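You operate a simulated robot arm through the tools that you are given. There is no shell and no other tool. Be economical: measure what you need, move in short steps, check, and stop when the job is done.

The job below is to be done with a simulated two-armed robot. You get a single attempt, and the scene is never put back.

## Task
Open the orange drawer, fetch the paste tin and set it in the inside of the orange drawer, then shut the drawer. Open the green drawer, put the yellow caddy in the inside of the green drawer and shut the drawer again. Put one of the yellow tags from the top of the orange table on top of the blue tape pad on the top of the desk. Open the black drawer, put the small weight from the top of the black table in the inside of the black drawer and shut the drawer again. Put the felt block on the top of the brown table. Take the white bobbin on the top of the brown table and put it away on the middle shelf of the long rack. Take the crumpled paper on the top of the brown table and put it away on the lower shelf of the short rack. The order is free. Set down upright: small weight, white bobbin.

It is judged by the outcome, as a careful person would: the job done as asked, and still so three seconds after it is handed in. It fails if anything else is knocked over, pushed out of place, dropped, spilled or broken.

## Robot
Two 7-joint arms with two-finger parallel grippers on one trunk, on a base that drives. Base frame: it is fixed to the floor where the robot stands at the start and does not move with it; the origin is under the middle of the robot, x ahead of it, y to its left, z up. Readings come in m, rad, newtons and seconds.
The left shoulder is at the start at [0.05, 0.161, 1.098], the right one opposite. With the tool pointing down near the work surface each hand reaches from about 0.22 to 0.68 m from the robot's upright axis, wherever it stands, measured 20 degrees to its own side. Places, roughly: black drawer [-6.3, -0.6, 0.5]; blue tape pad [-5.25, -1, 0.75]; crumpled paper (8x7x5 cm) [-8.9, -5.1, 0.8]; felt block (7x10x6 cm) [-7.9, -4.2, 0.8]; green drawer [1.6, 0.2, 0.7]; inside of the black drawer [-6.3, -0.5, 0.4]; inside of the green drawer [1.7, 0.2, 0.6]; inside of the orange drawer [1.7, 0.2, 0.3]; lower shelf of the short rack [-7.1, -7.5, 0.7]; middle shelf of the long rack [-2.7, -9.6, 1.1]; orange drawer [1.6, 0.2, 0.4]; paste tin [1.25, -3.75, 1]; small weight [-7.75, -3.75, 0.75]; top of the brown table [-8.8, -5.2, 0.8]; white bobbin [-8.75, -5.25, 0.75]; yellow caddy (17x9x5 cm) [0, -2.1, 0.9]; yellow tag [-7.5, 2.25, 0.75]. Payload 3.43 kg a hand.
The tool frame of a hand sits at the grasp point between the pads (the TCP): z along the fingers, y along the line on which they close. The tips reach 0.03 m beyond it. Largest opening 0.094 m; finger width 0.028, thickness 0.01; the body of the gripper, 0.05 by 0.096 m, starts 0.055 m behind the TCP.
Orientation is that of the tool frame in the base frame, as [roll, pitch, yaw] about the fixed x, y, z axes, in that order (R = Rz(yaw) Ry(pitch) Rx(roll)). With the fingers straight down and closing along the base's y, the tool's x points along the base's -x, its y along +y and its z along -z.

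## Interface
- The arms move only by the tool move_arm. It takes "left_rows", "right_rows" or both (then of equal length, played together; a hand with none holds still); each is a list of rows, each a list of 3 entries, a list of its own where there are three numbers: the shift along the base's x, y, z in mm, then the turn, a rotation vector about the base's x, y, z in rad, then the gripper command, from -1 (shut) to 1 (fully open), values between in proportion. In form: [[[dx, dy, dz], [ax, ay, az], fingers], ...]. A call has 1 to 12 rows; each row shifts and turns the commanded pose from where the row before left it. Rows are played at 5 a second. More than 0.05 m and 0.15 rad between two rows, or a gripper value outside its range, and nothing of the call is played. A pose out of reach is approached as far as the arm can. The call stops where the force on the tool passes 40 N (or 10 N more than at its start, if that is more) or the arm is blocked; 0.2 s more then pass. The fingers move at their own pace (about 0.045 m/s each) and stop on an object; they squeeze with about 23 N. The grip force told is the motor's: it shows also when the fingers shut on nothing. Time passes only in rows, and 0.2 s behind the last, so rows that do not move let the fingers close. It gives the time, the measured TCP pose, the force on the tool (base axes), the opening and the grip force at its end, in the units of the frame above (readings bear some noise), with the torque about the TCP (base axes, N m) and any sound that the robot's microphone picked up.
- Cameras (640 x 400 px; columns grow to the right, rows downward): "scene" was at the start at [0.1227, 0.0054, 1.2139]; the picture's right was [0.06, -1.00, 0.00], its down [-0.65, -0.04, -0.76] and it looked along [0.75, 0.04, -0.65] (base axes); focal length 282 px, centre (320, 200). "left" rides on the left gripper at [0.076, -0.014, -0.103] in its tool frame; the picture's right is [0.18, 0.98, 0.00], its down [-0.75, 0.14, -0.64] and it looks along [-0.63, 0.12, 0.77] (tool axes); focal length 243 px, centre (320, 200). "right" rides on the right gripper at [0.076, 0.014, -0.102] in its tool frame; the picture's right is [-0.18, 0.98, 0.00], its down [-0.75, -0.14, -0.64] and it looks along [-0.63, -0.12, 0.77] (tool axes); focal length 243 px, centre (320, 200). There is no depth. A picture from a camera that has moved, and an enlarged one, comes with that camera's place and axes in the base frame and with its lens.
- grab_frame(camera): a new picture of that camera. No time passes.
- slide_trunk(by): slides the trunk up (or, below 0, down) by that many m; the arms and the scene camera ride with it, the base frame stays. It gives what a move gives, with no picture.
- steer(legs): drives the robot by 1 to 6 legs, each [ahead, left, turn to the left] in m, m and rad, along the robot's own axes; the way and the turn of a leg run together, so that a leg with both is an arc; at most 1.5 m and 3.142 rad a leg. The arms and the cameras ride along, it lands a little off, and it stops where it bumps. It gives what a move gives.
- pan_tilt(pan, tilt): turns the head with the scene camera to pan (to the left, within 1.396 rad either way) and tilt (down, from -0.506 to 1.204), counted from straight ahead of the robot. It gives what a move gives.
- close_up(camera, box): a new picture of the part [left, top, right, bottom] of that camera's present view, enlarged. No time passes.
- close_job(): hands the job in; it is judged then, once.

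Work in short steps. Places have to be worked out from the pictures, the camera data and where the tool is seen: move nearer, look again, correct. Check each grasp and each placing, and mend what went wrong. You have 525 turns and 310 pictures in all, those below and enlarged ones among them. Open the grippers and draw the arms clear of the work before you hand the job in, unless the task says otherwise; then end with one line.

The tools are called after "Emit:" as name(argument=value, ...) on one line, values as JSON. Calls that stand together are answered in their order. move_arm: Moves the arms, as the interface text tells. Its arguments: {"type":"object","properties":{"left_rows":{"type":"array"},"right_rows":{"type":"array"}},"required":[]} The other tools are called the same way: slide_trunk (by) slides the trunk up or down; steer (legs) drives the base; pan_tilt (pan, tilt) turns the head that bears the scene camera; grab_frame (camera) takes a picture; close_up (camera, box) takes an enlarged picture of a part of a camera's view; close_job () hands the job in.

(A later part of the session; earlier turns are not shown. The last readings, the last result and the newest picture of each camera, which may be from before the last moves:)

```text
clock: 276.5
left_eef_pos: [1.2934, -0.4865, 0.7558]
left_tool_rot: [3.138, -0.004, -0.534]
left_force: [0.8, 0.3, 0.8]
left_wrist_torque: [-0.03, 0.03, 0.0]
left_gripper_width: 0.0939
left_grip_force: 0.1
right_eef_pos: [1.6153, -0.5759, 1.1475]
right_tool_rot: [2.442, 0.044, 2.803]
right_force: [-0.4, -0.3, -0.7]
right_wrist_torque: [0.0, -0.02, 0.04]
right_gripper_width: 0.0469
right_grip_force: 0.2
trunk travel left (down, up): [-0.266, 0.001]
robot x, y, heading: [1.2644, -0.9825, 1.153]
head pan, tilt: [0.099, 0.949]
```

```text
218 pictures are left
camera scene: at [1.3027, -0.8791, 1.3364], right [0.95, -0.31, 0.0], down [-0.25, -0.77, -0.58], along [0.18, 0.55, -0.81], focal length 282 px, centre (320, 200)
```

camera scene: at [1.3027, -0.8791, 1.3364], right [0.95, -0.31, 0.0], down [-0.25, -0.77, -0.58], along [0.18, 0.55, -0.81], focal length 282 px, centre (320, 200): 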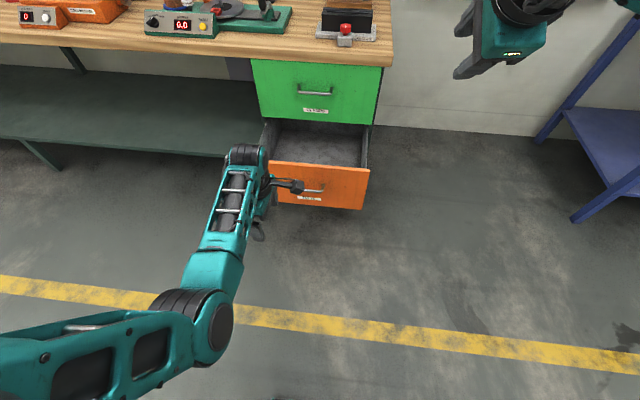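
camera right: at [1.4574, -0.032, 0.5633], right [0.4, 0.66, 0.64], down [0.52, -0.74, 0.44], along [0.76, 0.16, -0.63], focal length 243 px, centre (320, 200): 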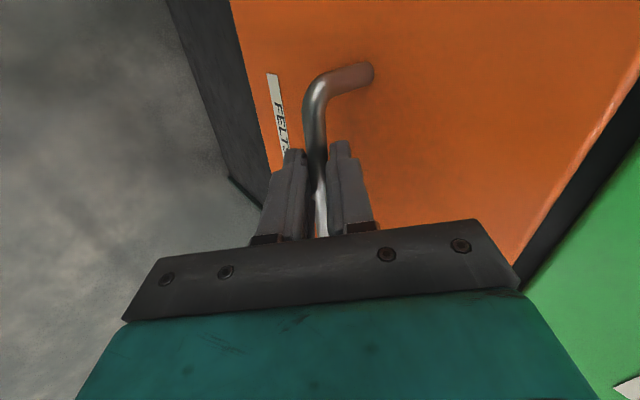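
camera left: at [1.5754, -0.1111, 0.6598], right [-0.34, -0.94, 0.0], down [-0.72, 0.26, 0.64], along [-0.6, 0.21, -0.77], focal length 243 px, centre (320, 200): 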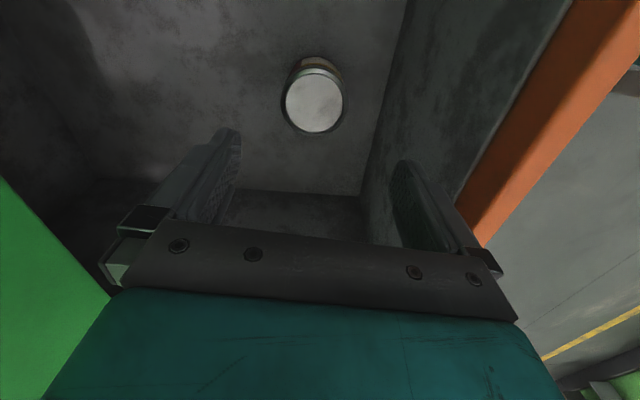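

Left elbow has recovered. I raise the left hand and lower the right one toward the orange handle height.

Emit:
move_arm(left_rows=[[[0, 0, 45], [0, 0, 0], 1], [[0, 0, 45], [0, 0, -0.12], 1], [[0, 0, 45], [0, 0, -0.12], 1], [[0, 0, 45], [0, 0, -0.12], 1], [[0, 0, 45], [0, 0, -0.12], 1], [[0, 0, 45], [0, 0, -0.12], 1], [[0, 0, 45], [0, 0, -0.12], 1], [[0, 0, 45], [0, 0, -0.12], 1]], right_rows=[[[-10, 7, -45], [0, 0, 0], 0], [[-10, 7, -45], [0, 0, 0], 0], [[-10, 7, -45], [0, 0, 0], 0], [[-10, 7, -45], [0, 0, 0], 0], [[-10, 12, -45], [0, 0, 0], 0], [[-10, 12, -45], [0, 0, 0], 0], [[-5, 12, -45], [0, 0, 0], 0], [[0, 12, -40], [0, 0, 0], 0]])

Emit:
slide_trunk(by=-0.265)

Emit:
grab_frame(camera="right")

Emit:
grab_frame(camera="scene")

```text
clock: 278.3
left_eef_pos: [1.3089, -0.392, 1.0283]
left_tool_rot: [3.14, -0.006, -1.378]
left_force: [-0.2, 0.5, 0.8]
left_wrist_torque: [-0.03, 0.02, -0.01]
left_gripper_width: 0.0938
left_grip_force: 0.1
left hand out of reach, approached as far as the arm can: row 4, 5, 6, 7, 8
right_eef_pos: [1.5508, -0.4985, 0.7936]
right_tool_rot: [2.442, 0.044, 2.803]
right_force: [-0.1, -0.1, -1.1]
right_wrist_torque: [0.01, 0.01, 0.03]
right_gripper_width: 0.047
right_grip_force: 0.1
trunk travel left (down, up): [-0.266, 0.001]
robot x, y, heading: [1.2658, -0.9832, 1.153]
head pan, tilt: [0.099, 0.949]
```

```text
clock: 281.0
left_eef_pos: [1.3054, -0.3928, 0.7632]
left_tool_rot: [3.138, -0.004, -1.376]
left_force: [-0.8, 0.3, 0.2]
left_wrist_torque: [0.03, 0.01, -0.01]
left_gripper_width: 0.094
left_grip_force: 0.0
right_eef_pos: [1.5516, -0.499, 0.5283]
right_tool_rot: [2.443, 0.044, 2.802]
right_force: [0.1, -0.7, 0.3]
right_wrist_torque: [0.01, 0.01, -0.01]
right_gripper_width: 0.0473
right_grip_force: 0.1
trunk travel left (down, up): [-0.001, 0.266]
robot x, y, heading: [1.2627, -0.9851, 1.158]
head pan, tilt: [0.099, 0.949]
```

```text
217 pictures are left
camera right: at [1.4567, -0.5238, 0.613], right [0.4, 0.66, 0.64], down [0.52, -0.74, 0.43], along [0.76, 0.16, -0.63], focal length 243 px, centre (320, 200)
```

right: 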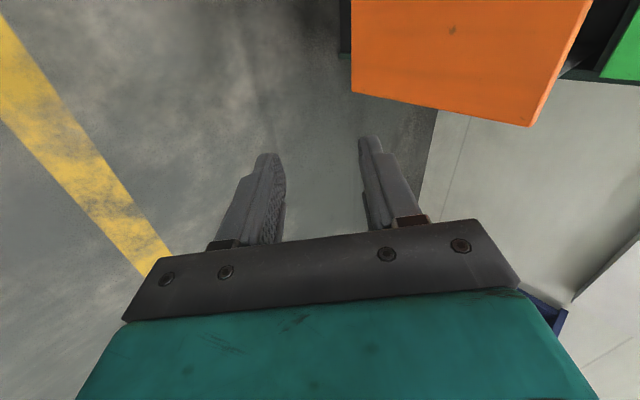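

```text
216 pictures are left
camera scene: at [1.3028, -0.8788, 1.0713], right [0.95, -0.31, 0.0], down [-0.25, -0.77, -0.58], along [0.18, 0.55, -0.81], focal length 282 px, centre (320, 200)
```

scene: 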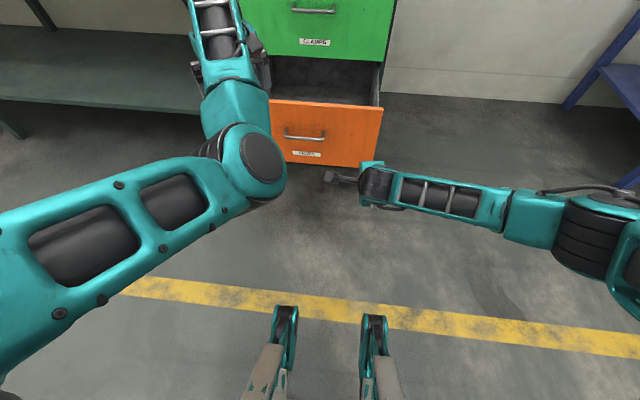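

The left hand must be out of the way before I push. I move it left and back.

Emit:
move_arm(left_rows=[[[-30, -10, 10], [0, 0, -0.1], 1], [[-30, -20, 10], [0, 0, -0.1], 1], [[-30, -30, 10], [0, 0, -0.1], 1], [[-20, -40, 10], [0, 0, -0.1], 1], [[-20, -40, 20], [0, 0, -0.1], 1], [[0, 0, 45], [0, 0, -0.1], 1], [[0, 0, 45], [0, 0, 0], 1], [[0, 0, 45], [0, 0, 0], 1]])

Emit:
grab_frame(camera="scene")

```text
clock: 282.8
left_eef_pos: [1.1329, -0.4143, 0.917]
left_tool_rot: [3.137, -0.004, -1.976]
left_force: [-0.5, -0.5, 0.6]
left_wrist_torque: [-0.02, 0.05, -0.02]
left_gripper_width: 0.094
left_grip_force: 0.0
left hand out of reach, approached as far as the arm can: row 1, 2, 3, 4, 5, 6, 7
right_eef_pos: [1.5512, -0.5004, 0.529]
right_tool_rot: [2.442, 0.045, 2.804]
right_force: [0.8, -0.1, 0.0]
right_wrist_torque: [0.02, 0.01, 0.02]
right_gripper_width: 0.047
right_grip_force: 0.2
trunk travel left (down, up): [-0.001, 0.266]
robot x, y, heading: [1.2614, -0.9834, 1.158]
head pan, tilt: [0.099, 0.949]
```

```text
215 pictures are left
camera scene: at [1.3028, -0.8788, 1.0712], right [0.95, -0.31, 0.0], down [-0.25, -0.77, -0.58], along [0.18, 0.55, -0.81], focal length 282 px, centre (320, 200)
```

scene: 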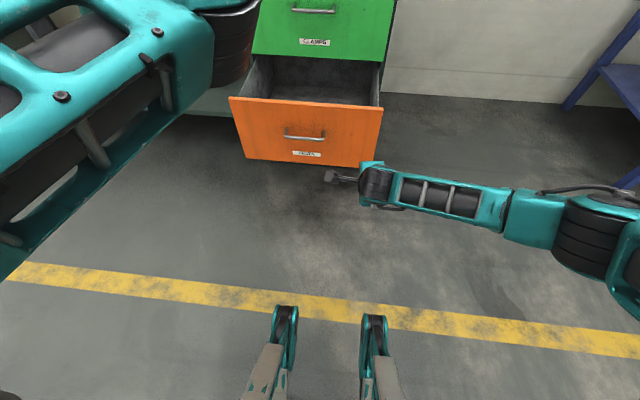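

Left hand is out of the way. I close the right fingers, shift left, and push the orange drawer shut.

Emit:
move_arm(right_rows=[[[0, 0, -10], [0, 0, 0], -1], [[0, 0, 0], [0, 0, 0], -1], [[0, 0, 0], [0, 0, 0], -1]])

Emit:
steer(legs=[[0, 0.15, 0], [0.3, 0, 0]])

Emit:
grab_frame(camera="scene")

```text
clock: 283.6
left_eef_pos: [1.132, -0.4135, 0.9165]
left_tool_rot: [3.139, -0.003, -1.973]
left_force: [-0.1, -0.5, -0.2]
left_wrist_torque: [0.0, 0.03, 0.0]
left_gripper_width: 0.0937
left_grip_force: 0.0
right_eef_pos: [1.5524, -0.4987, 0.5187]
right_tool_rot: [2.442, 0.043, 2.804]
right_force: [0.9, -0.1, -0.2]
right_wrist_torque: [0.03, -0.01, -0.02]
right_gripper_width: 0.0
right_grip_force: 19.4
trunk travel left (down, up): [-0.001, 0.266]
robot x, y, heading: [1.2653, -0.9832, 1.148]
head pan, tilt: [0.099, 0.949]
```

```text
clock: 286.6
left_eef_pos: [1.1164, -0.0791, 0.9163]
left_tool_rot: [3.14, -0.005, -1.972]
left_force: [-0.2, -0.3, 0.3]
left_wrist_torque: [0.0, 0.04, 0.03]
left_gripper_width: 0.0941
left_grip_force: 0.0
right_eef_pos: [1.5351, -0.1644, 0.5194]
right_tool_rot: [2.441, 0.044, 2.804]
right_force: [-0.5, 0.3, 0.4]
right_wrist_torque: [-0.02, 0.0, 0.01]
right_gripper_width: 0.0
right_grip_force: 22.5
trunk travel left (down, up): [-0.001, 0.266]
robot x, y, heading: [1.2502, -0.6493, 1.154]
head pan, tilt: [0.099, 0.949]
```

```text
214 pictures are left
camera scene: at [1.287, -0.5432, 1.0713], right [0.95, -0.31, 0.0], down [-0.25, -0.77, -0.58], along [0.18, 0.55, -0.81], focal length 282 px, centre (320, 200)
```

scene: 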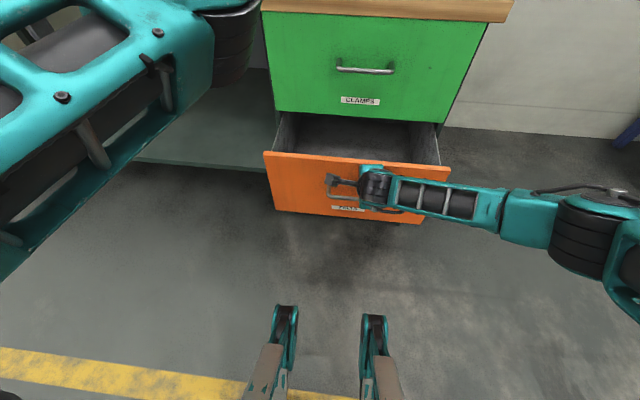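

Pushing fine. I continue until it stops.

Emit:
steer(legs=[[0.15, 0, 0], [0.06, 0, 0]])

Emit:
grab_frame(camera="scene")

```text
clock: 288.5
left_eef_pos: [1.1883, 0.081, 0.916]
left_tool_rot: [3.139, -0.003, -1.976]
left_force: [0.2, 0.0, -0.2]
left_wrist_torque: [0.0, 0.02, -0.01]
left_gripper_width: 0.0942
left_grip_force: 0.1
right_eef_pos: [1.6038, -0.0084, 0.5188]
right_tool_rot: [2.454, 0.042, 2.796]
right_force: [-1.5, -9.1, 6.6]
right_wrist_torque: [-0.02, -0.13, -0.11]
right_gripper_width: 0.0001
right_grip_force: 23.0
trunk travel left (down, up): [-0.001, 0.266]
robot x, y, heading: [1.3175, -0.4898, 1.151]
head pan, tilt: [0.099, 0.949]
stopped in leg 2: the force on the tool passed its limit (the readings are from after the stop); the commanded pose is now the measured one
```

```text
213 pictures are left
camera scene: at [1.358, -0.3839, 1.071], right [0.95, -0.31, 0.0], down [-0.26, -0.77, -0.58], along [0.18, 0.55, -0.81], focal length 282 px, centre (320, 200)
```

scene: 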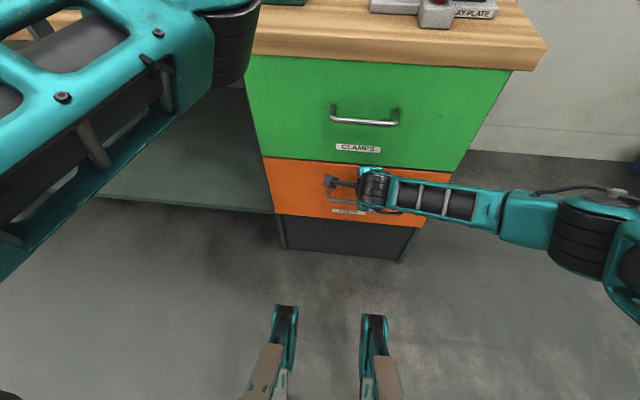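

Both drawers at this desk are done. I back off, raise the trunk, and turn to look down the hall toward -x.

Emit:
steer(legs=[[-0.6, 0, 0], [0, 0, 1.75]])

Emit:
slide_trunk(by=0.2)

Emit:
pan_tilt(pan=0, tilt=0.25)

Emit:
grab_frame(camera="scene")

```text
clock: 296.1
left_eef_pos: [0.5423, -1.2756, 0.9153]
left_tool_rot: [3.14, -0.006, -0.214]
left_force: [-0.1, 0.4, 0.1]
left_wrist_torque: [-0.01, 0.0, -0.03]
left_gripper_width: 0.0941
left_grip_force: 0.0
right_eef_pos: [0.5534, -0.8482, 0.5173]
right_tool_rot: [2.455, 0.043, -1.727]
right_force: [0.0, 0.6, -0.3]
right_wrist_torque: [-0.01, 0.01, -0.01]
right_gripper_width: 0.0
right_grip_force: 23.4
trunk travel left (down, up): [-0.001, 0.266]
robot x, y, heading: [1.0784, -1.0354, 2.914]
head pan, tilt: [0.099, 0.949]
```

```text
clock: 298.3
left_eef_pos: [0.5427, -1.2738, 1.115]
left_tool_rot: [3.141, -0.005, -0.215]
left_force: [0.1, 0.7, -0.2]
left_wrist_torque: [0.01, 0.02, 0.0]
left_gripper_width: 0.094
left_grip_force: 0.1
right_eef_pos: [0.5527, -0.8503, 0.7181]
right_tool_rot: [2.454, 0.044, -1.727]
right_force: [0.0, -0.1, 0.2]
right_wrist_torque: [0.01, 0.04, 0.0]
right_gripper_width: 0.0002
right_grip_force: 22.9
trunk travel left (down, up): [-0.201, 0.066]
robot x, y, heading: [1.0768, -1.0379, 2.911]
head pan, tilt: [0.099, 0.949]
```

```text
clock: 299.3
left_eef_pos: [0.5431, -1.274, 1.1157]
left_tool_rot: [3.14, -0.006, -0.215]
left_force: [0.5, 0.1, 0.0]
left_wrist_torque: [0.04, 0.07, 0.02]
left_gripper_width: 0.094
left_grip_force: 0.0
right_eef_pos: [0.5524, -0.8498, 0.7178]
right_tool_rot: [2.455, 0.043, -1.726]
right_force: [-0.5, 0.5, 0.8]
right_wrist_torque: [0.02, 0.01, -0.02]
right_gripper_width: 0.0
right_grip_force: 22.8
trunk travel left (down, up): [-0.201, 0.066]
robot x, y, heading: [1.079, -1.038, 2.909]
head pan, tilt: [0.0, 0.25]
```

```text
212 pictures are left
camera scene: at [0.9468, -1.0057, 1.3318], right [0.23, 0.97, 0.0], down [0.24, -0.06, -0.97], along [-0.94, 0.22, -0.25], focal length 282 px, centre (320, 200)
```

scene: 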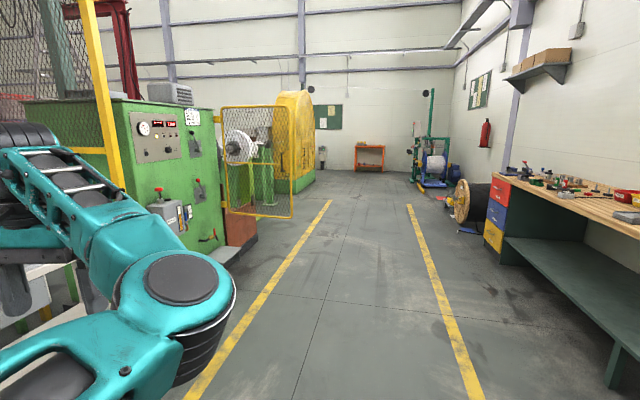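

The corridor is clear. I turn to follow it and drive 6 m.

Emit:
steer(legs=[[0, 0, -0.18], [1.5, 0, 0], [1.5, 0, 0], [1.5, 0, 0], [1.4, 0, 0]])

Emit:
pan_tilt(pan=0.9, tilt=0.3)

Emit:
grab_frame(camera="scene")

Emit:
pan_tilt(pan=0, tilt=0.35)

Emit:
grab_frame(camera="scene")

```text
clock: 328.1
left_eef_pos: [-4.9285, 1.0757, 1.1158]
left_tool_rot: [3.142, -0.006, -0.37]
left_force: [-0.5, -0.4, -0.2]
left_wrist_torque: [0.0, 0.0, -0.01]
left_gripper_width: 0.0939
left_grip_force: 0.1
right_eef_pos: [-4.8525, 1.4936, 0.7189]
right_tool_rot: [2.456, 0.044, -1.882]
right_force: [0.5, -0.1, -0.1]
right_wrist_torque: [-0.01, 0.0, -0.03]
right_gripper_width: 0.0002
right_grip_force: 23.0
trunk travel left (down, up): [-0.201, 0.066]
robot x, y, heading: [-4.3582, 1.2273, 2.76]
head pan, tilt: [0.0, 0.25]
```

```text
clock: 329.3
left_eef_pos: [-4.9277, 1.0743, 1.1157]
left_tool_rot: [3.14, -0.007, -0.369]
left_force: [-0.2, 0.0, 0.8]
left_wrist_torque: [-0.03, 0.0, 0.02]
left_gripper_width: 0.094
left_grip_force: 0.1
right_eef_pos: [-4.8522, 1.4937, 0.7185]
right_tool_rot: [2.457, 0.045, -1.881]
right_force: [-0.1, 0.4, -0.3]
right_wrist_torque: [-0.01, -0.03, -0.01]
right_gripper_width: 0.0
right_grip_force: 23.1
trunk travel left (down, up): [-0.201, 0.066]
robot x, y, heading: [-4.3641, 1.2282, 2.758]
head pan, tilt: [0.901, 0.3]
```

```text
211 pictures are left
camera scene: at [-4.4817, 1.1976, 1.3272], right [-0.49, 0.87, 0.0], down [0.26, 0.15, -0.96], along [-0.83, -0.47, -0.3], focal length 282 px, centre (320, 200)
```

scene: 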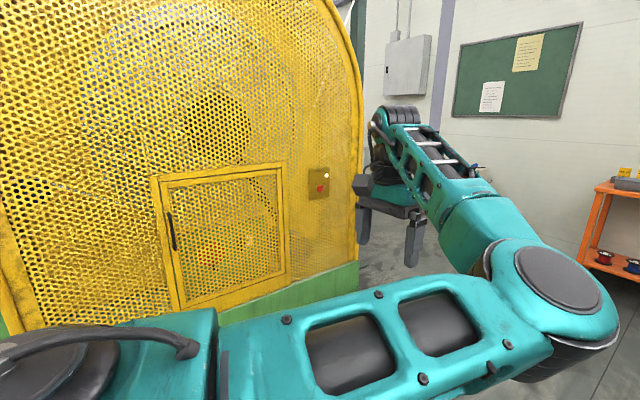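

```text
clock: 330.5
left_eef_pos: [-4.928, 1.0763, 1.1165]
left_tool_rot: [3.14, -0.006, -0.37]
left_force: [-0.5, -0.8, -0.5]
left_wrist_torque: [-0.02, -0.01, 0.01]
left_gripper_width: 0.0938
left_grip_force: 0.0
right_eef_pos: [-4.854, 1.4935, 0.7182]
right_tool_rot: [2.455, 0.043, -1.882]
right_force: [-0.2, -0.3, -0.1]
right_wrist_torque: [-0.02, 0.03, 0.0]
right_gripper_width: 0.0
right_grip_force: 22.9
trunk travel left (down, up): [-0.201, 0.066]
robot x, y, heading: [-4.3644, 1.2268, 2.757]
head pan, tilt: [0.0, 0.351]
```

```text
210 pictures are left
camera scene: at [-4.4868, 1.2785, 1.3225], right [0.37, 0.93, 0.0], down [0.32, -0.13, -0.94], along [-0.87, 0.35, -0.34], focal length 282 px, centre (320, 200)
```

scene: 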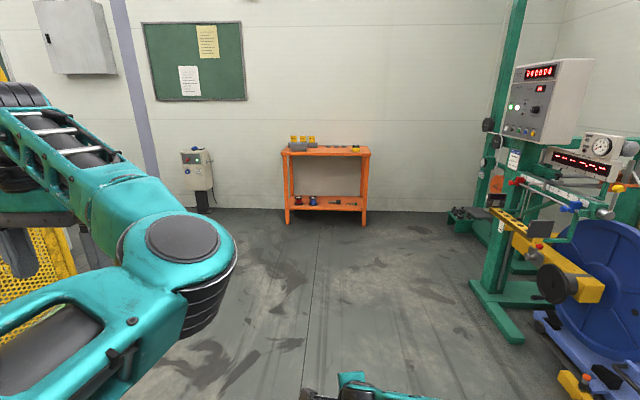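

The orange table is straight ahead. I zoom in on its top for the yellow tags.

Emit:
close_up(camera="scene", box=[260, 110, 400, 230])

```text
3.33 times, centred on (330, 170) of scene
camera zoom: at [-4.4868, 1.2785, 1.3225], right [0.37, 0.93, 0.0], down [0.32, -0.13, -0.94], along [-0.87, 0.35, -0.34], focal length 942 px, centre (287, 300)
```

zoom: 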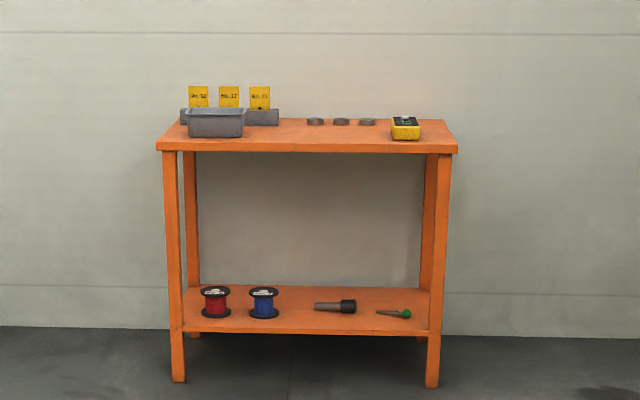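

Tags stand upright in a holder at the back of the orange table (~z 0.88); the rightmost one, clear of the bin, is at about (-7.48,2.38). I drive to about 1 m before it.

Emit:
steer(legs=[[1.3, 0, 0], [1.0, 0, -0.037]])

Emit:
pan_tilt(pan=0.1, tilt=0.55)

Emit:
grab_frame(camera="scene")

```text
clock: 341.9
left_eef_pos: [-7.0621, 2.0093, 1.1155]
left_tool_rot: [3.141, -0.007, -0.421]
left_force: [0.4, 0.2, -0.8]
left_wrist_torque: [0.01, 0.01, 0.01]
left_gripper_width: 0.0941
left_grip_force: 0.2
right_eef_pos: [-6.9656, 2.4227, 0.7179]
right_tool_rot: [2.456, 0.046, -1.931]
right_force: [-0.4, 0.4, 0.5]
right_wrist_torque: [0.01, 0.0, 0.0]
right_gripper_width: 0.0002
right_grip_force: 23.1
trunk travel left (down, up): [-0.201, 0.066]
robot x, y, heading: [-6.4934, 2.1342, 2.707]
head pan, tilt: [0.0, 0.351]
```

```text
clock: 342.6
left_eef_pos: [-7.0629, 2.0072, 1.1162]
left_tool_rot: [3.138, -0.005, -0.42]
left_force: [0.2, -1.1, -0.4]
left_wrist_torque: [0.02, 0.03, 0.02]
left_gripper_width: 0.0941
left_grip_force: 0.1
right_eef_pos: [-6.9671, 2.4219, 0.7179]
right_tool_rot: [2.455, 0.044, -1.93]
right_force: [-0.1, -0.1, -0.4]
right_wrist_torque: [0.01, 0.03, -0.01]
right_gripper_width: 0.0001
right_grip_force: 23.0
trunk travel left (down, up): [-0.201, 0.066]
robot x, y, heading: [-6.4911, 2.1349, 2.71]
head pan, tilt: [0.099, 0.55]
```

```text
208 pictures are left
camera scene: at [-6.6127, 2.1792, 1.3043], right [0.33, 0.94, 0.0], down [0.49, -0.17, -0.85], along [-0.81, 0.28, -0.52], focal length 282 px, centre (320, 200)
```

scene: 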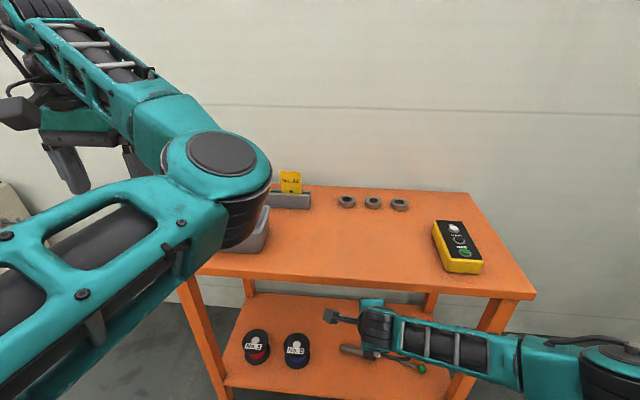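

The left arm is in an awkward branch (elbow inward). I stretch the hand forward and then sweep it rightwards to bring the elbow back out.

Emit:
move_arm(left_rows=[[[-21, 37, 0], [0, 0, 0], 1], [[-21, 37, 0], [0, 0, 0], 1], [[-21, 37, 0], [0, 0, 0], 1], [[-21, 37, 0], [0, 0, 0], 1], [[-21, 37, 0], [0, 0, 0], 1], [[-21, 37, 0], [0, 0, 0], 1], [[24, 27, 0], [0, 0, 0], 1], [[24, 27, 0], [0, 0, 0], 1], [[24, 27, 0], [0, 0, 0], 1], [[24, 27, 0], [0, 0, 0], 1], [[24, 27, 0], [0, 0, 0], 1]])

Emit:
grab_frame(camera="scene")

```text
clock: 345.0
left_eef_pos: [-7.0483, 2.3445, 1.1147]
left_tool_rot: [3.138, -0.006, -0.42]
left_force: [-0.2, -0.1, 0.2]
left_wrist_torque: [-0.02, 0.01, 0.01]
left_gripper_width: 0.094
left_grip_force: 0.1
left hand out of reach, approached as far as the arm can: row 5, 6, 9, 10, 11
right_eef_pos: [-6.9659, 2.4235, 0.7172]
right_tool_rot: [2.456, 0.043, -1.932]
right_force: [0.4, -0.1, 0.2]
right_wrist_torque: [0.0, 0.0, -0.01]
right_gripper_width: 0.0
right_grip_force: 23.2
trunk travel left (down, up): [-0.201, 0.066]
robot x, y, heading: [-6.4897, 2.133, 2.71]
head pan, tilt: [0.099, 0.55]
```

```text
207 pictures are left
camera scene: at [-6.6125, 2.1793, 1.3042], right [0.33, 0.94, 0.0], down [0.49, -0.17, -0.85], along [-0.81, 0.28, -0.52], focal length 282 px, centre (320, 200)
```

scene: 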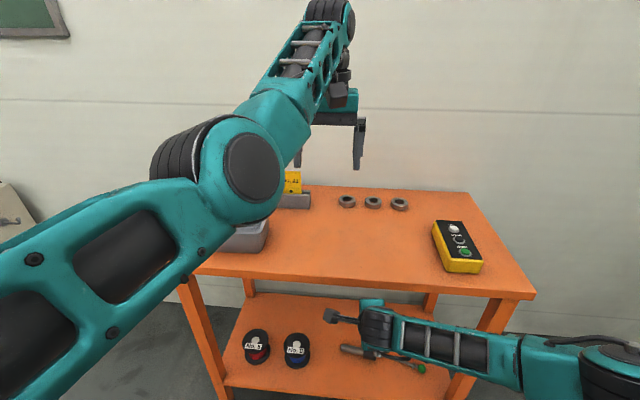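

The arm is straight now. I back the robot off, lower the hand along its arc, then raise it straight so that the elbow bends downward as at the start.

Emit:
steer(legs=[[-0.5, 0, 0]])

Emit:
move_arm(left_rows=[[[-15, -30, -30], [0, 0, 0], 1], [[-12, -25, -40], [0, 0, 0], 1], [[0, -15, -45], [0, 0, 0], 1], [[4, -2, -45], [0, 0, 0], 1], [[4, -2, -45], [0, 0, 0], 1], [[8, -3, -45], [0, 0, 0], 1], [[10, -5, -45], [0, 0, 0], 1], [[15, -7, -45], [0, 0, 0], 1], [[15, -7, -45], [0, 0, 0], 1], [[20, -10, -40], [0, 0, 0], 1]])

Emit:
move_arm(left_rows=[[[0, 0, 45], [0, 0, 0], 1], [[0, 0, 45], [0, 0, 0], 1], [[0, 0, 45], [0, 0, 0], 1], [[0, 0, 45], [0, 0, 0], 1]])

Emit:
grab_frame(camera="scene")

```text
clock: 347.9
left_eef_pos: [-6.5956, 2.1337, 1.1147]
left_tool_rot: [3.14, -0.006, -0.422]
left_force: [0.4, 0.5, -0.6]
left_wrist_torque: [0.01, 0.05, 0.02]
left_gripper_width: 0.094
left_grip_force: 0.0
right_eef_pos: [-6.5128, 2.2125, 0.7179]
right_tool_rot: [2.455, 0.045, -1.935]
right_force: [0.8, -0.7, -0.3]
right_wrist_torque: [0.0, -0.01, -0.01]
right_gripper_width: 0.0002
right_grip_force: 23.0
trunk travel left (down, up): [-0.201, 0.066]
robot x, y, heading: [-6.0352, 1.9246, 2.703]
head pan, tilt: [0.099, 0.55]
```

```text
clock: 350.1
left_eef_pos: [-6.5512, 2.0313, 0.6887]
left_tool_rot: [3.139, -0.005, -0.422]
left_force: [-0.1, -0.8, 0.2]
left_wrist_torque: [-0.01, 0.01, -0.03]
left_gripper_width: 0.0938
left_grip_force: 0.1
left hand out of reach, approached as far as the arm can: row 1
right_eef_pos: [-6.5136, 2.2118, 0.7182]
right_tool_rot: [2.455, 0.044, -1.934]
right_force: [0.1, -0.3, 1.0]
right_wrist_torque: [-0.01, -0.01, -0.01]
right_gripper_width: 0.0
right_grip_force: 22.8
trunk travel left (down, up): [-0.201, 0.066]
robot x, y, heading: [-6.039, 1.9243, 2.706]
head pan, tilt: [0.099, 0.55]
```

```text
clock: 351.1
left_eef_pos: [-6.5515, 2.03, 0.8691]
left_tool_rot: [3.141, -0.007, -0.422]
left_force: [0.3, 0.4, 0.0]
left_wrist_torque: [-0.01, -0.02, 0.0]
left_gripper_width: 0.094
left_grip_force: 0.0
right_eef_pos: [-6.5136, 2.2123, 0.7184]
right_tool_rot: [2.455, 0.043, -1.934]
right_force: [0.6, -0.7, 0.1]
right_wrist_torque: [-0.03, -0.05, 0.02]
right_gripper_width: 0.0003
right_grip_force: 22.7
trunk travel left (down, up): [-0.201, 0.066]
robot x, y, heading: [-6.04, 1.9218, 2.701]
head pan, tilt: [0.099, 0.55]
```

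```text
206 pictures are left
camera scene: at [-6.1597, 1.9687, 1.3042], right [0.33, 0.94, 0.0], down [0.49, -0.17, -0.85], along [-0.81, 0.28, -0.52], focal length 282 px, centre (320, 200)
```

scene: 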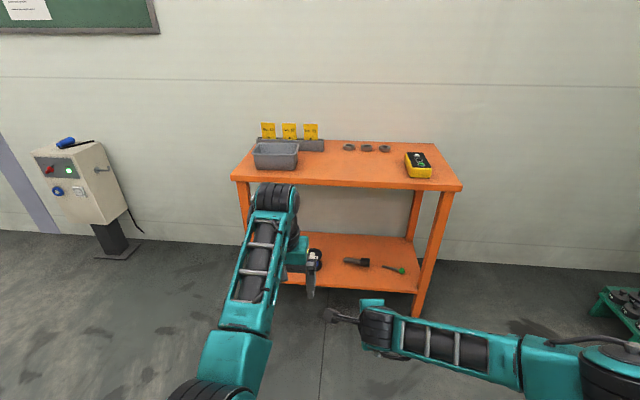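

Arm posture is good again and the view is clear. I zoom on the tags.

Emit:
close_up(camera="scene", box=[230, 100, 350, 190])

```text
4.44 times, centred on (290, 145) of scene
camera zoom: at [-6.1597, 1.9687, 1.3042], right [0.33, 0.94, 0.0], down [0.49, -0.17, -0.85], along [-0.81, 0.28, -0.52], focal length 1256 px, centre (453, 444)
```

zoom: 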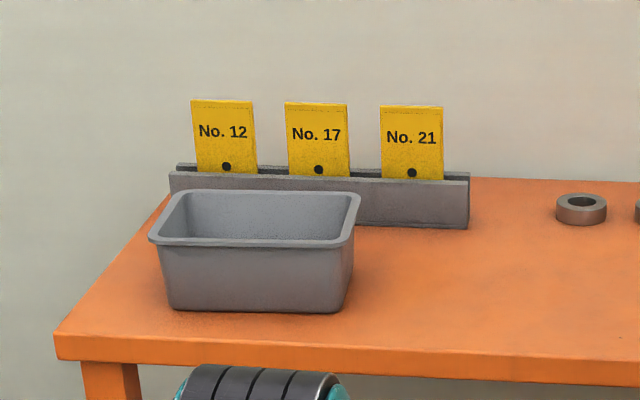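

Card No. 21 is at about (-7.39,2.35), z 0.86–0.94. I raise and yaw the left hand 90° so that it closes front-to-back, then drive up.

Emit:
move_arm(left_rows=[[[0, 0, 20], [0, 0, 0.143], 1], [[0, 0, 20], [0, 0, 0.143], 1], [[0, 0, 20], [0, 0, 0.143], 1], [[0, 0, 20], [0, 0, 0.143], 1], [[0, 0, 20], [0, 0, 0.143], 1], [[0, 0, 20], [0, 0, 0.143], 1], [[0, 0, 20], [0, 0, 0.143], 1], [[0, 0, 20], [0, 0, 0.143], 0], [[0, 0, 20], [0, 0, 0.143], 0], [[0, 0, 20], [0, 0, 0.143], 0], [[0, 0, 20], [0, 0, 0.143], 0]])

Emit:
steer(legs=[[0.6, 0.03, 0]])

Emit:
grab_frame(camera="scene")

```text
clock: 353.5
left_eef_pos: [-6.6315, 2.0653, 1.033]
left_tool_rot: [3.14, -0.005, 1.153]
left_force: [0.1, 0.0, -0.4]
left_wrist_torque: [0.0, 0.01, -0.03]
left_gripper_width: 0.0468
left_grip_force: 0.1
left hand out of reach, approached as far as the arm can: row 1, 2, 3, 4, 5, 6, 7, 8, 9, 10, 11
right_eef_pos: [-6.5133, 2.2123, 0.7191]
right_tool_rot: [2.457, 0.044, -1.933]
right_force: [0.0, 0.7, 0.3]
right_wrist_torque: [-0.01, -0.03, -0.03]
right_gripper_width: 0.0001
right_grip_force: 23.1
trunk travel left (down, up): [-0.201, 0.066]
robot x, y, heading: [-6.0374, 1.9216, 2.705]
head pan, tilt: [0.099, 0.55]
```

```text
clock: 356.5
left_eef_pos: [-7.1411, 2.2674, 1.0313]
left_tool_rot: [3.14, -0.005, 1.156]
left_force: [0.0, -0.1, 0.6]
left_wrist_torque: [0.0, 0.0, 0.03]
left_gripper_width: 0.0469
left_grip_force: 0.1
right_eef_pos: [-7.0199, 2.4115, 0.7152]
right_tool_rot: [2.465, 0.043, -1.938]
right_force: [0.8, 1.0, 1.0]
right_wrist_torque: [0.01, 0.1, -0.06]
right_gripper_width: 0.0
right_grip_force: 22.8
trunk travel left (down, up): [-0.201, 0.066]
robot x, y, heading: [-6.5434, 2.1267, 2.705]
head pan, tilt: [0.099, 0.55]
stopped in leg 1: the force on the tool passed its limit (the readings are from after the stop); the commanded pose is now the measured one
```

```text
204 pictures are left
camera scene: at [-6.6688, 2.1736, 1.3041], right [0.33, 0.95, 0.0], down [0.49, -0.17, -0.85], along [-0.81, 0.28, -0.52], focal length 282 px, centre (320, 200)
```

scene: 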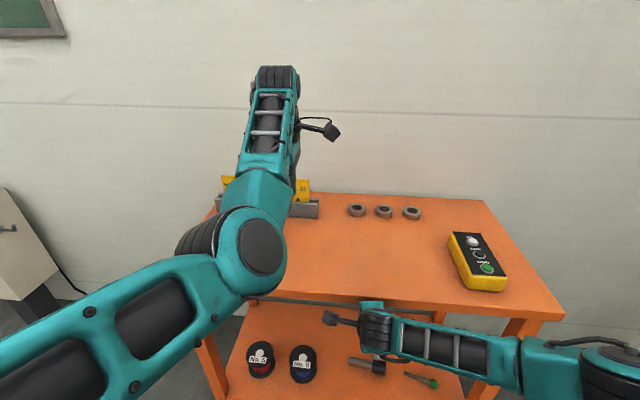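

The right hand touched the table's edge — I must raise it. I back off a little and lift the right hand above the table height.

Emit:
steer(legs=[[-0.1, 0, 0]])

Emit:
move_arm(right_rows=[[[4, 9, 45], [0, 0, 0], -1], [[8, 18, 45], [0, 0, 0], -1], [[8, 18, 45], [0, 0, 0], -1], [[8, 18, 45], [0, 0, 0], -1], [[8, 18, 45], [0, 0, 0], -1], [[4, 9, 45], [0, 0, 0], -1], [[0, 0, 45], [0, 0, 0], -1]])

Emit:
grab_frame(camera="scene")

```text
clock: 357.7
left_eef_pos: [-7.049, 2.2271, 1.0331]
left_tool_rot: [3.138, -0.005, 1.156]
left_force: [0.1, -0.5, -0.5]
left_wrist_torque: [0.03, 0.03, 0.01]
left_gripper_width: 0.047
left_grip_force: 0.0
right_eef_pos: [-6.9291, 2.371, 0.7162]
right_tool_rot: [2.465, 0.044, -1.937]
right_force: [-0.2, 0.1, 1.2]
right_wrist_torque: [0.01, -0.02, 0.01]
right_gripper_width: 0.0003
right_grip_force: 22.8
trunk travel left (down, up): [-0.201, 0.066]
robot x, y, heading: [-6.4558, 2.0835, 2.707]
head pan, tilt: [0.099, 0.55]
```

```text
clock: 359.3
left_eef_pos: [-7.0507, 2.2252, 1.0307]
left_tool_rot: [3.137, -0.004, 1.155]
left_force: [0.6, 0.1, -0.6]
left_wrist_torque: [0.02, -0.01, 0.0]
left_gripper_width: 0.0468
left_grip_force: 0.1
right_eef_pos: [-6.8877, 2.4604, 1.0325]
right_tool_rot: [2.464, 0.042, -1.937]
right_force: [0.2, 0.1, 0.5]
right_wrist_torque: [0.01, -0.01, 0.02]
right_gripper_width: 0.0
right_grip_force: 23.0
trunk travel left (down, up): [-0.201, 0.066]
robot x, y, heading: [-6.4524, 2.0858, 2.712]
head pan, tilt: [0.099, 0.55]
```

```text
203 pictures are left
camera scene: at [-6.579, 2.132, 1.3042], right [0.33, 0.95, 0.0], down [0.49, -0.17, -0.85], along [-0.81, 0.28, -0.52], focal length 282 px, centre (320, 200)
```

scene: 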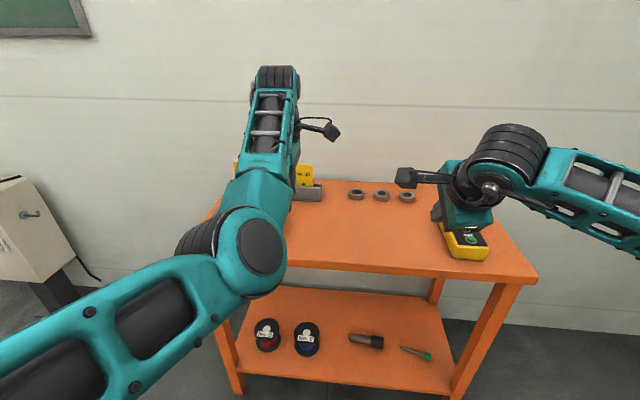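

Table unmoved. The left hand can be used in this posture by moving the base. I drive 0.25 m nearer and look with the wrist camera.

Emit:
steer(legs=[[0.22, 0, 0]])

Emit:
grab_frame(camera="left")

Emit:
grab_frame(camera="right")

Emit:
grab_frame(camera="scene")

```text
clock: 361.0
left_eef_pos: [-7.2516, 2.3175, 1.031]
left_tool_rot: [3.137, -0.005, 1.157]
left_force: [-0.2, 0.0, -0.9]
left_wrist_torque: [-0.03, -0.02, 0.0]
left_gripper_width: 0.047
left_grip_force: 0.0
right_eef_pos: [-7.0887, 2.5541, 1.0311]
right_tool_rot: [2.468, 0.046, -1.938]
right_force: [-0.8, 1.1, 0.1]
right_wrist_torque: [-0.01, -0.01, 0.0]
right_gripper_width: 0.0
right_grip_force: 22.7
trunk travel left (down, up): [-0.201, 0.066]
robot x, y, heading: [-6.6565, 2.1747, 2.714]
head pan, tilt: [0.099, 0.55]
```

```text
202 pictures are left
camera left: at [-7.2349, 2.3933, 1.133], right [0.97, -0.23, 0.01], down [-0.18, -0.75, 0.64], along [-0.14, -0.62, -0.77], focal length 243 px, centre (320, 200)
```

left: 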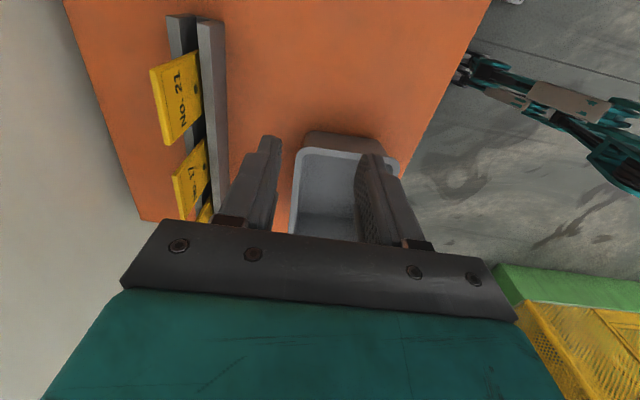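

```text
201 pictures are left
camera right: at [-7.0693, 2.4601, 1.1158], right [-0.66, 0.42, 0.62], down [0.74, 0.5, 0.44], along [-0.13, 0.75, -0.64], focal length 243 px, centre (320, 200)
```

right: 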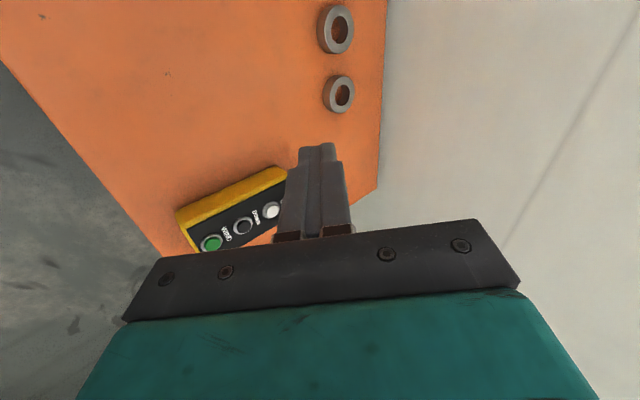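

```text
200 pictures are left
camera scene: at [-6.7798, 2.2246, 1.3041], right [0.33, 0.95, 0.0], down [0.49, -0.17, -0.85], along [-0.81, 0.28, -0.52], focal length 282 px, centre (320, 200)
```

scene: 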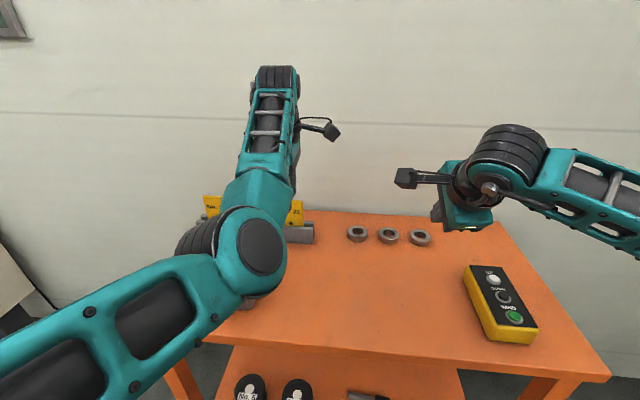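

Card 21 top-edge centre is (-7.373,2.357), top z≈0.933, parallel to the table. I drive ahead 0.127 m / left 0.014 m, then check.

Emit:
steer(legs=[[0.127, 0.014, 0]])

Emit:
grab_frame(camera="left")

```text
clock: 362.4
left_eef_pos: [-7.3721, 2.3573, 1.0303]
left_tool_rot: [3.135, -0.007, 1.157]
left_force: [-0.5, 0.7, 0.4]
left_wrist_torque: [0.02, -0.02, -0.01]
left_gripper_width: 0.047
left_grip_force: 0.1
right_eef_pos: [-7.2084, 2.5922, 1.0311]
right_tool_rot: [2.466, 0.039, -1.939]
right_force: [0.6, 1.1, -0.3]
right_wrist_torque: [-0.04, -0.01, 0.01]
right_gripper_width: 0.0
right_grip_force: 23.1
trunk travel left (down, up): [-0.201, 0.066]
robot x, y, heading: [-6.7774, 2.2213, 2.709]
head pan, tilt: [0.099, 0.55]
stopped in leg 1: the robot was blocked; the commanded pose is now the measured one
```

```text
199 pictures are left
camera left: at [-7.3549, 2.4332, 1.1332], right [0.97, -0.23, 0.01], down [-0.18, -0.75, 0.64], along [-0.14, -0.62, -0.77], focal length 243 px, centre (320, 200)
```

left: 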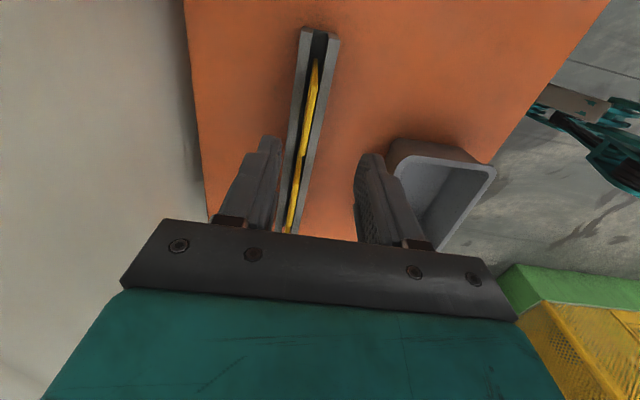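

The card is between the fingers. I lower the trunk 0.095 m and close on the card.

Emit:
slide_trunk(by=-0.095)

Emit:
grab_frame(camera="left")

```text
clock: 363.7
left_eef_pos: [-7.3725, 2.3575, 0.9359]
left_tool_rot: [3.136, -0.005, 1.157]
left_force: [0.6, 0.0, -0.7]
left_wrist_torque: [0.05, -0.02, 0.0]
left_gripper_width: 0.0468
left_grip_force: 0.1
right_eef_pos: [-7.2105, 2.5929, 0.9363]
right_tool_rot: [2.464, 0.045, -1.937]
right_force: [-0.1, 1.4, 0.0]
right_wrist_torque: [-0.02, 0.0, -0.01]
right_gripper_width: 0.0
right_grip_force: 23.1
trunk travel left (down, up): [-0.106, 0.161]
robot x, y, heading: [-6.7759, 2.2198, 2.705]
head pan, tilt: [0.099, 0.55]
```

```text
198 pictures are left
camera left: at [-7.355, 2.4333, 1.0382], right [0.97, -0.23, 0.01], down [-0.18, -0.75, 0.64], along [-0.14, -0.62, -0.77], focal length 243 px, centre (320, 200)
```

left: 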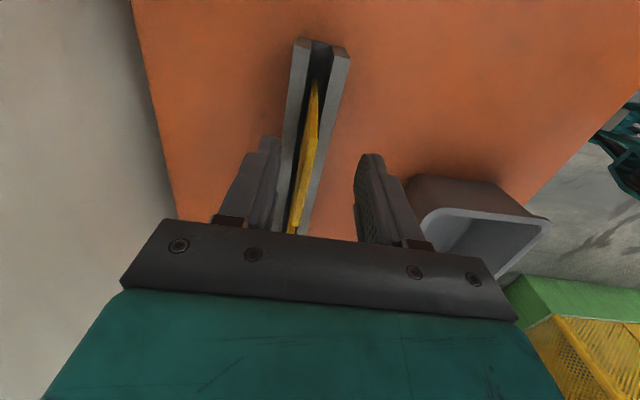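

The card is about 1 cm off-centre toward the wall; I nudge the hand 10 mm forward, then close.

Emit:
move_arm(left_rows=[[[-10, 4, 0], [0, 0, 0], 0]])

Emit:
move_arm(left_rows=[[[0, 0, 0], [0, 0, 0], -1], [[0, 0, 0], [0, 0, 0], -1], [[0, 0, 0], [0, 0, 0], -1], [[0, 0, 0], [0, 0, 0], -1]])

Emit:
grab_frame(camera="left")

```text
clock: 364.1
left_eef_pos: [-7.383, 2.362, 0.936]
left_tool_rot: [3.138, -0.005, 1.157]
left_force: [-0.3, -0.2, -0.5]
left_wrist_torque: [0.03, 0.01, -0.02]
left_gripper_width: 0.0468
left_grip_force: 0.0
right_eef_pos: [-7.2085, 2.593, 0.9349]
right_tool_rot: [2.466, 0.044, -1.936]
right_force: [-0.6, 0.5, 0.5]
right_wrist_torque: [0.01, 0.0, -0.02]
right_gripper_width: 0.0001
right_grip_force: 23.0
trunk travel left (down, up): [-0.106, 0.161]
robot x, y, heading: [-6.7783, 2.2206, 2.711]
head pan, tilt: [0.099, 0.55]
```

```text
clock: 365.1
left_eef_pos: [-7.3814, 2.3617, 0.9355]
left_tool_rot: [3.139, -0.006, 1.156]
left_force: [-0.5, -1.8, -0.7]
left_wrist_torque: [-0.01, 0.04, 0.0]
left_gripper_width: 0.0047
left_grip_force: 23.1
right_eef_pos: [-7.2091, 2.5935, 0.9352]
right_tool_rot: [2.463, 0.043, -1.938]
right_force: [-1.0, -0.3, 0.2]
right_wrist_torque: [0.03, 0.01, 0.0]
right_gripper_width: 0.0001
right_grip_force: 23.4
trunk travel left (down, up): [-0.106, 0.161]
robot x, y, heading: [-6.779, 2.2157, 2.711]
head pan, tilt: [0.099, 0.55]
```

```text
197 pictures are left
camera left: at [-7.3653, 2.4372, 1.0382], right [0.97, -0.23, 0.01], down [-0.18, -0.75, 0.64], along [-0.14, -0.62, -0.77], focal length 243 px, centre (320, 200)
```

left: 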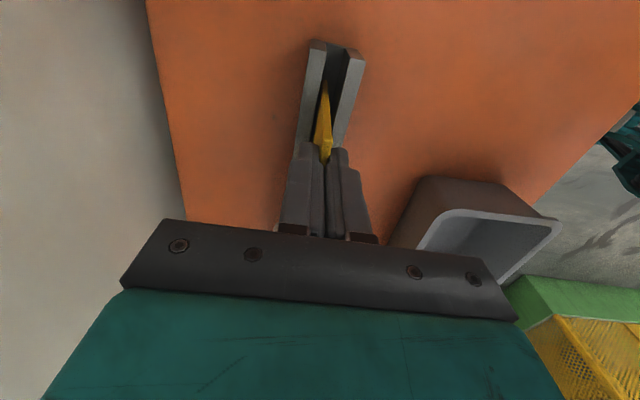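

Width 4.7 mm: the card is held. I lift straight up with the trunk and back away.

Emit:
slide_trunk(by=0.16)

Emit:
steer(legs=[[-0.6, 0, 0]])

Emit:
grab_frame(camera="scene")

Emit:
grab_frame(camera="left")

```text
clock: 367.0
left_eef_pos: [-7.382, 2.3618, 1.0946]
left_tool_rot: [3.136, -0.006, 1.156]
left_force: [-1.4, 0.5, 0.0]
left_wrist_torque: [-0.01, 0.01, -0.01]
left_gripper_width: 0.0049
left_grip_force: 23.1
right_eef_pos: [-7.2096, 2.5934, 1.0959]
right_tool_rot: [2.467, 0.043, -1.937]
right_force: [-0.7, 0.4, -0.7]
right_wrist_torque: [-0.02, 0.05, 0.0]
right_gripper_width: 0.0001
right_grip_force: 22.8
trunk travel left (down, up): [-0.266, 0.001]
robot x, y, heading: [-6.7756, 2.2185, 2.709]
head pan, tilt: [0.099, 0.55]
```

```text
clock: 370.4
left_eef_pos: [-6.8376, 2.1094, 1.0959]
left_tool_rot: [3.137, -0.005, 1.159]
left_force: [-0.3, -0.3, -0.5]
left_wrist_torque: [0.02, -0.01, -0.01]
left_gripper_width: 0.0049
left_grip_force: 22.9
right_eef_pos: [-6.6655, 2.3418, 1.0957]
right_tool_rot: [2.465, 0.045, -1.935]
right_force: [0.3, -1.3, 0.1]
right_wrist_torque: [0.0, 0.02, 0.01]
right_gripper_width: 0.0
right_grip_force: 22.9
trunk travel left (down, up): [-0.266, 0.001]
robot x, y, heading: [-6.2265, 1.9662, 2.713]
head pan, tilt: [0.099, 0.55]
```

```text
196 pictures are left
camera scene: at [-6.3551, 2.0134, 1.3693], right [0.32, 0.95, 0.0], down [0.49, -0.17, -0.85], along [-0.81, 0.28, -0.52], focal length 282 px, centre (320, 200)
```

scene: 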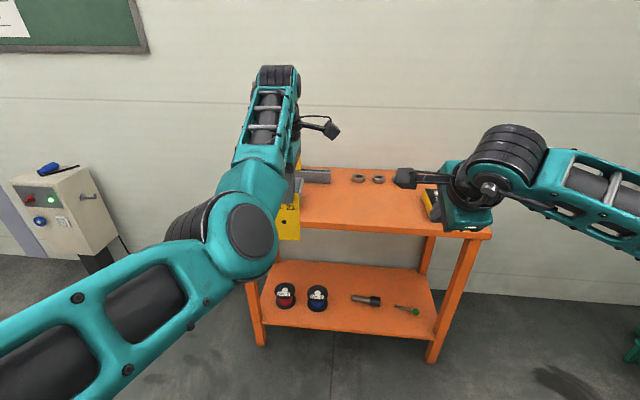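

```text
195 pictures are left
camera left: at [-6.8207, 2.1853, 1.1983], right [0.97, -0.23, 0.01], down [-0.18, -0.75, 0.64], along [-0.14, -0.62, -0.77], focal length 243 px, centre (320, 200)
```

left: 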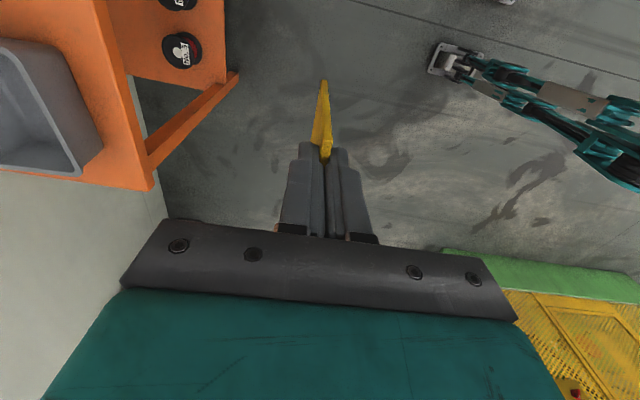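

Card held well. I turn left toward -y to look for the desk with the tape pad and the black drawer.

Emit:
steer(legs=[[0, 0, 1.9]])

Emit:
pan_tilt(pan=0, tilt=0.3)

Emit:
grab_frame(camera="scene")

```text
clock: 375.2
left_eef_pos: [-6.189, 1.3482, 1.0952]
left_tool_rot: [3.136, -0.006, 3.031]
left_force: [-0.5, -0.6, -1.4]
left_wrist_torque: [0.01, 0.03, -0.03]
left_gripper_width: 0.0049
left_grip_force: 23.5
right_eef_pos: [-6.462, 1.442, 1.0959]
right_tool_rot: [2.465, 0.044, -0.062]
right_force: [0.8, -0.5, 0.2]
right_wrist_torque: [-0.01, 0.01, -0.02]
right_gripper_width: 0.0002
right_grip_force: 22.8
trunk travel left (down, up): [-0.266, 0.001]
robot x, y, heading: [-6.2306, 1.967, -1.7]
head pan, tilt: [0.099, 0.55]
```

```text
clock: 376.0
left_eef_pos: [-6.1894, 1.3468, 1.0942]
left_tool_rot: [3.137, -0.005, 3.031]
left_force: [0.2, 0.3, 0.3]
left_wrist_torque: [-0.02, -0.02, 0.04]
left_gripper_width: 0.0049
left_grip_force: 23.2
right_eef_pos: [-6.4619, 1.4426, 1.0959]
right_tool_rot: [2.464, 0.045, -0.064]
right_force: [-0.8, -0.7, 0.2]
right_wrist_torque: [-0.03, 0.05, 0.0]
right_gripper_width: 0.0
right_grip_force: 23.1
trunk travel left (down, up): [-0.266, 0.001]
robot x, y, heading: [-6.2303, 1.9674, -1.699]
head pan, tilt: [0.0, 0.3]
```

```text
194 pictures are left
camera scene: at [-6.2512, 1.8354, 1.3921], right [-0.99, 0.13, 0.0], down [0.04, 0.29, -0.96], along [-0.12, -0.95, -0.3], focal length 282 px, centre (320, 200)
```

scene: 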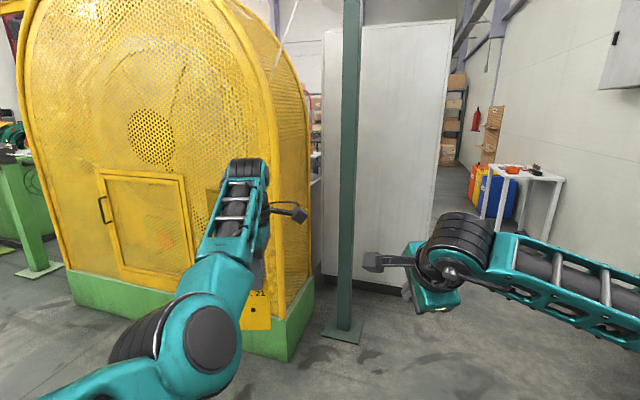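

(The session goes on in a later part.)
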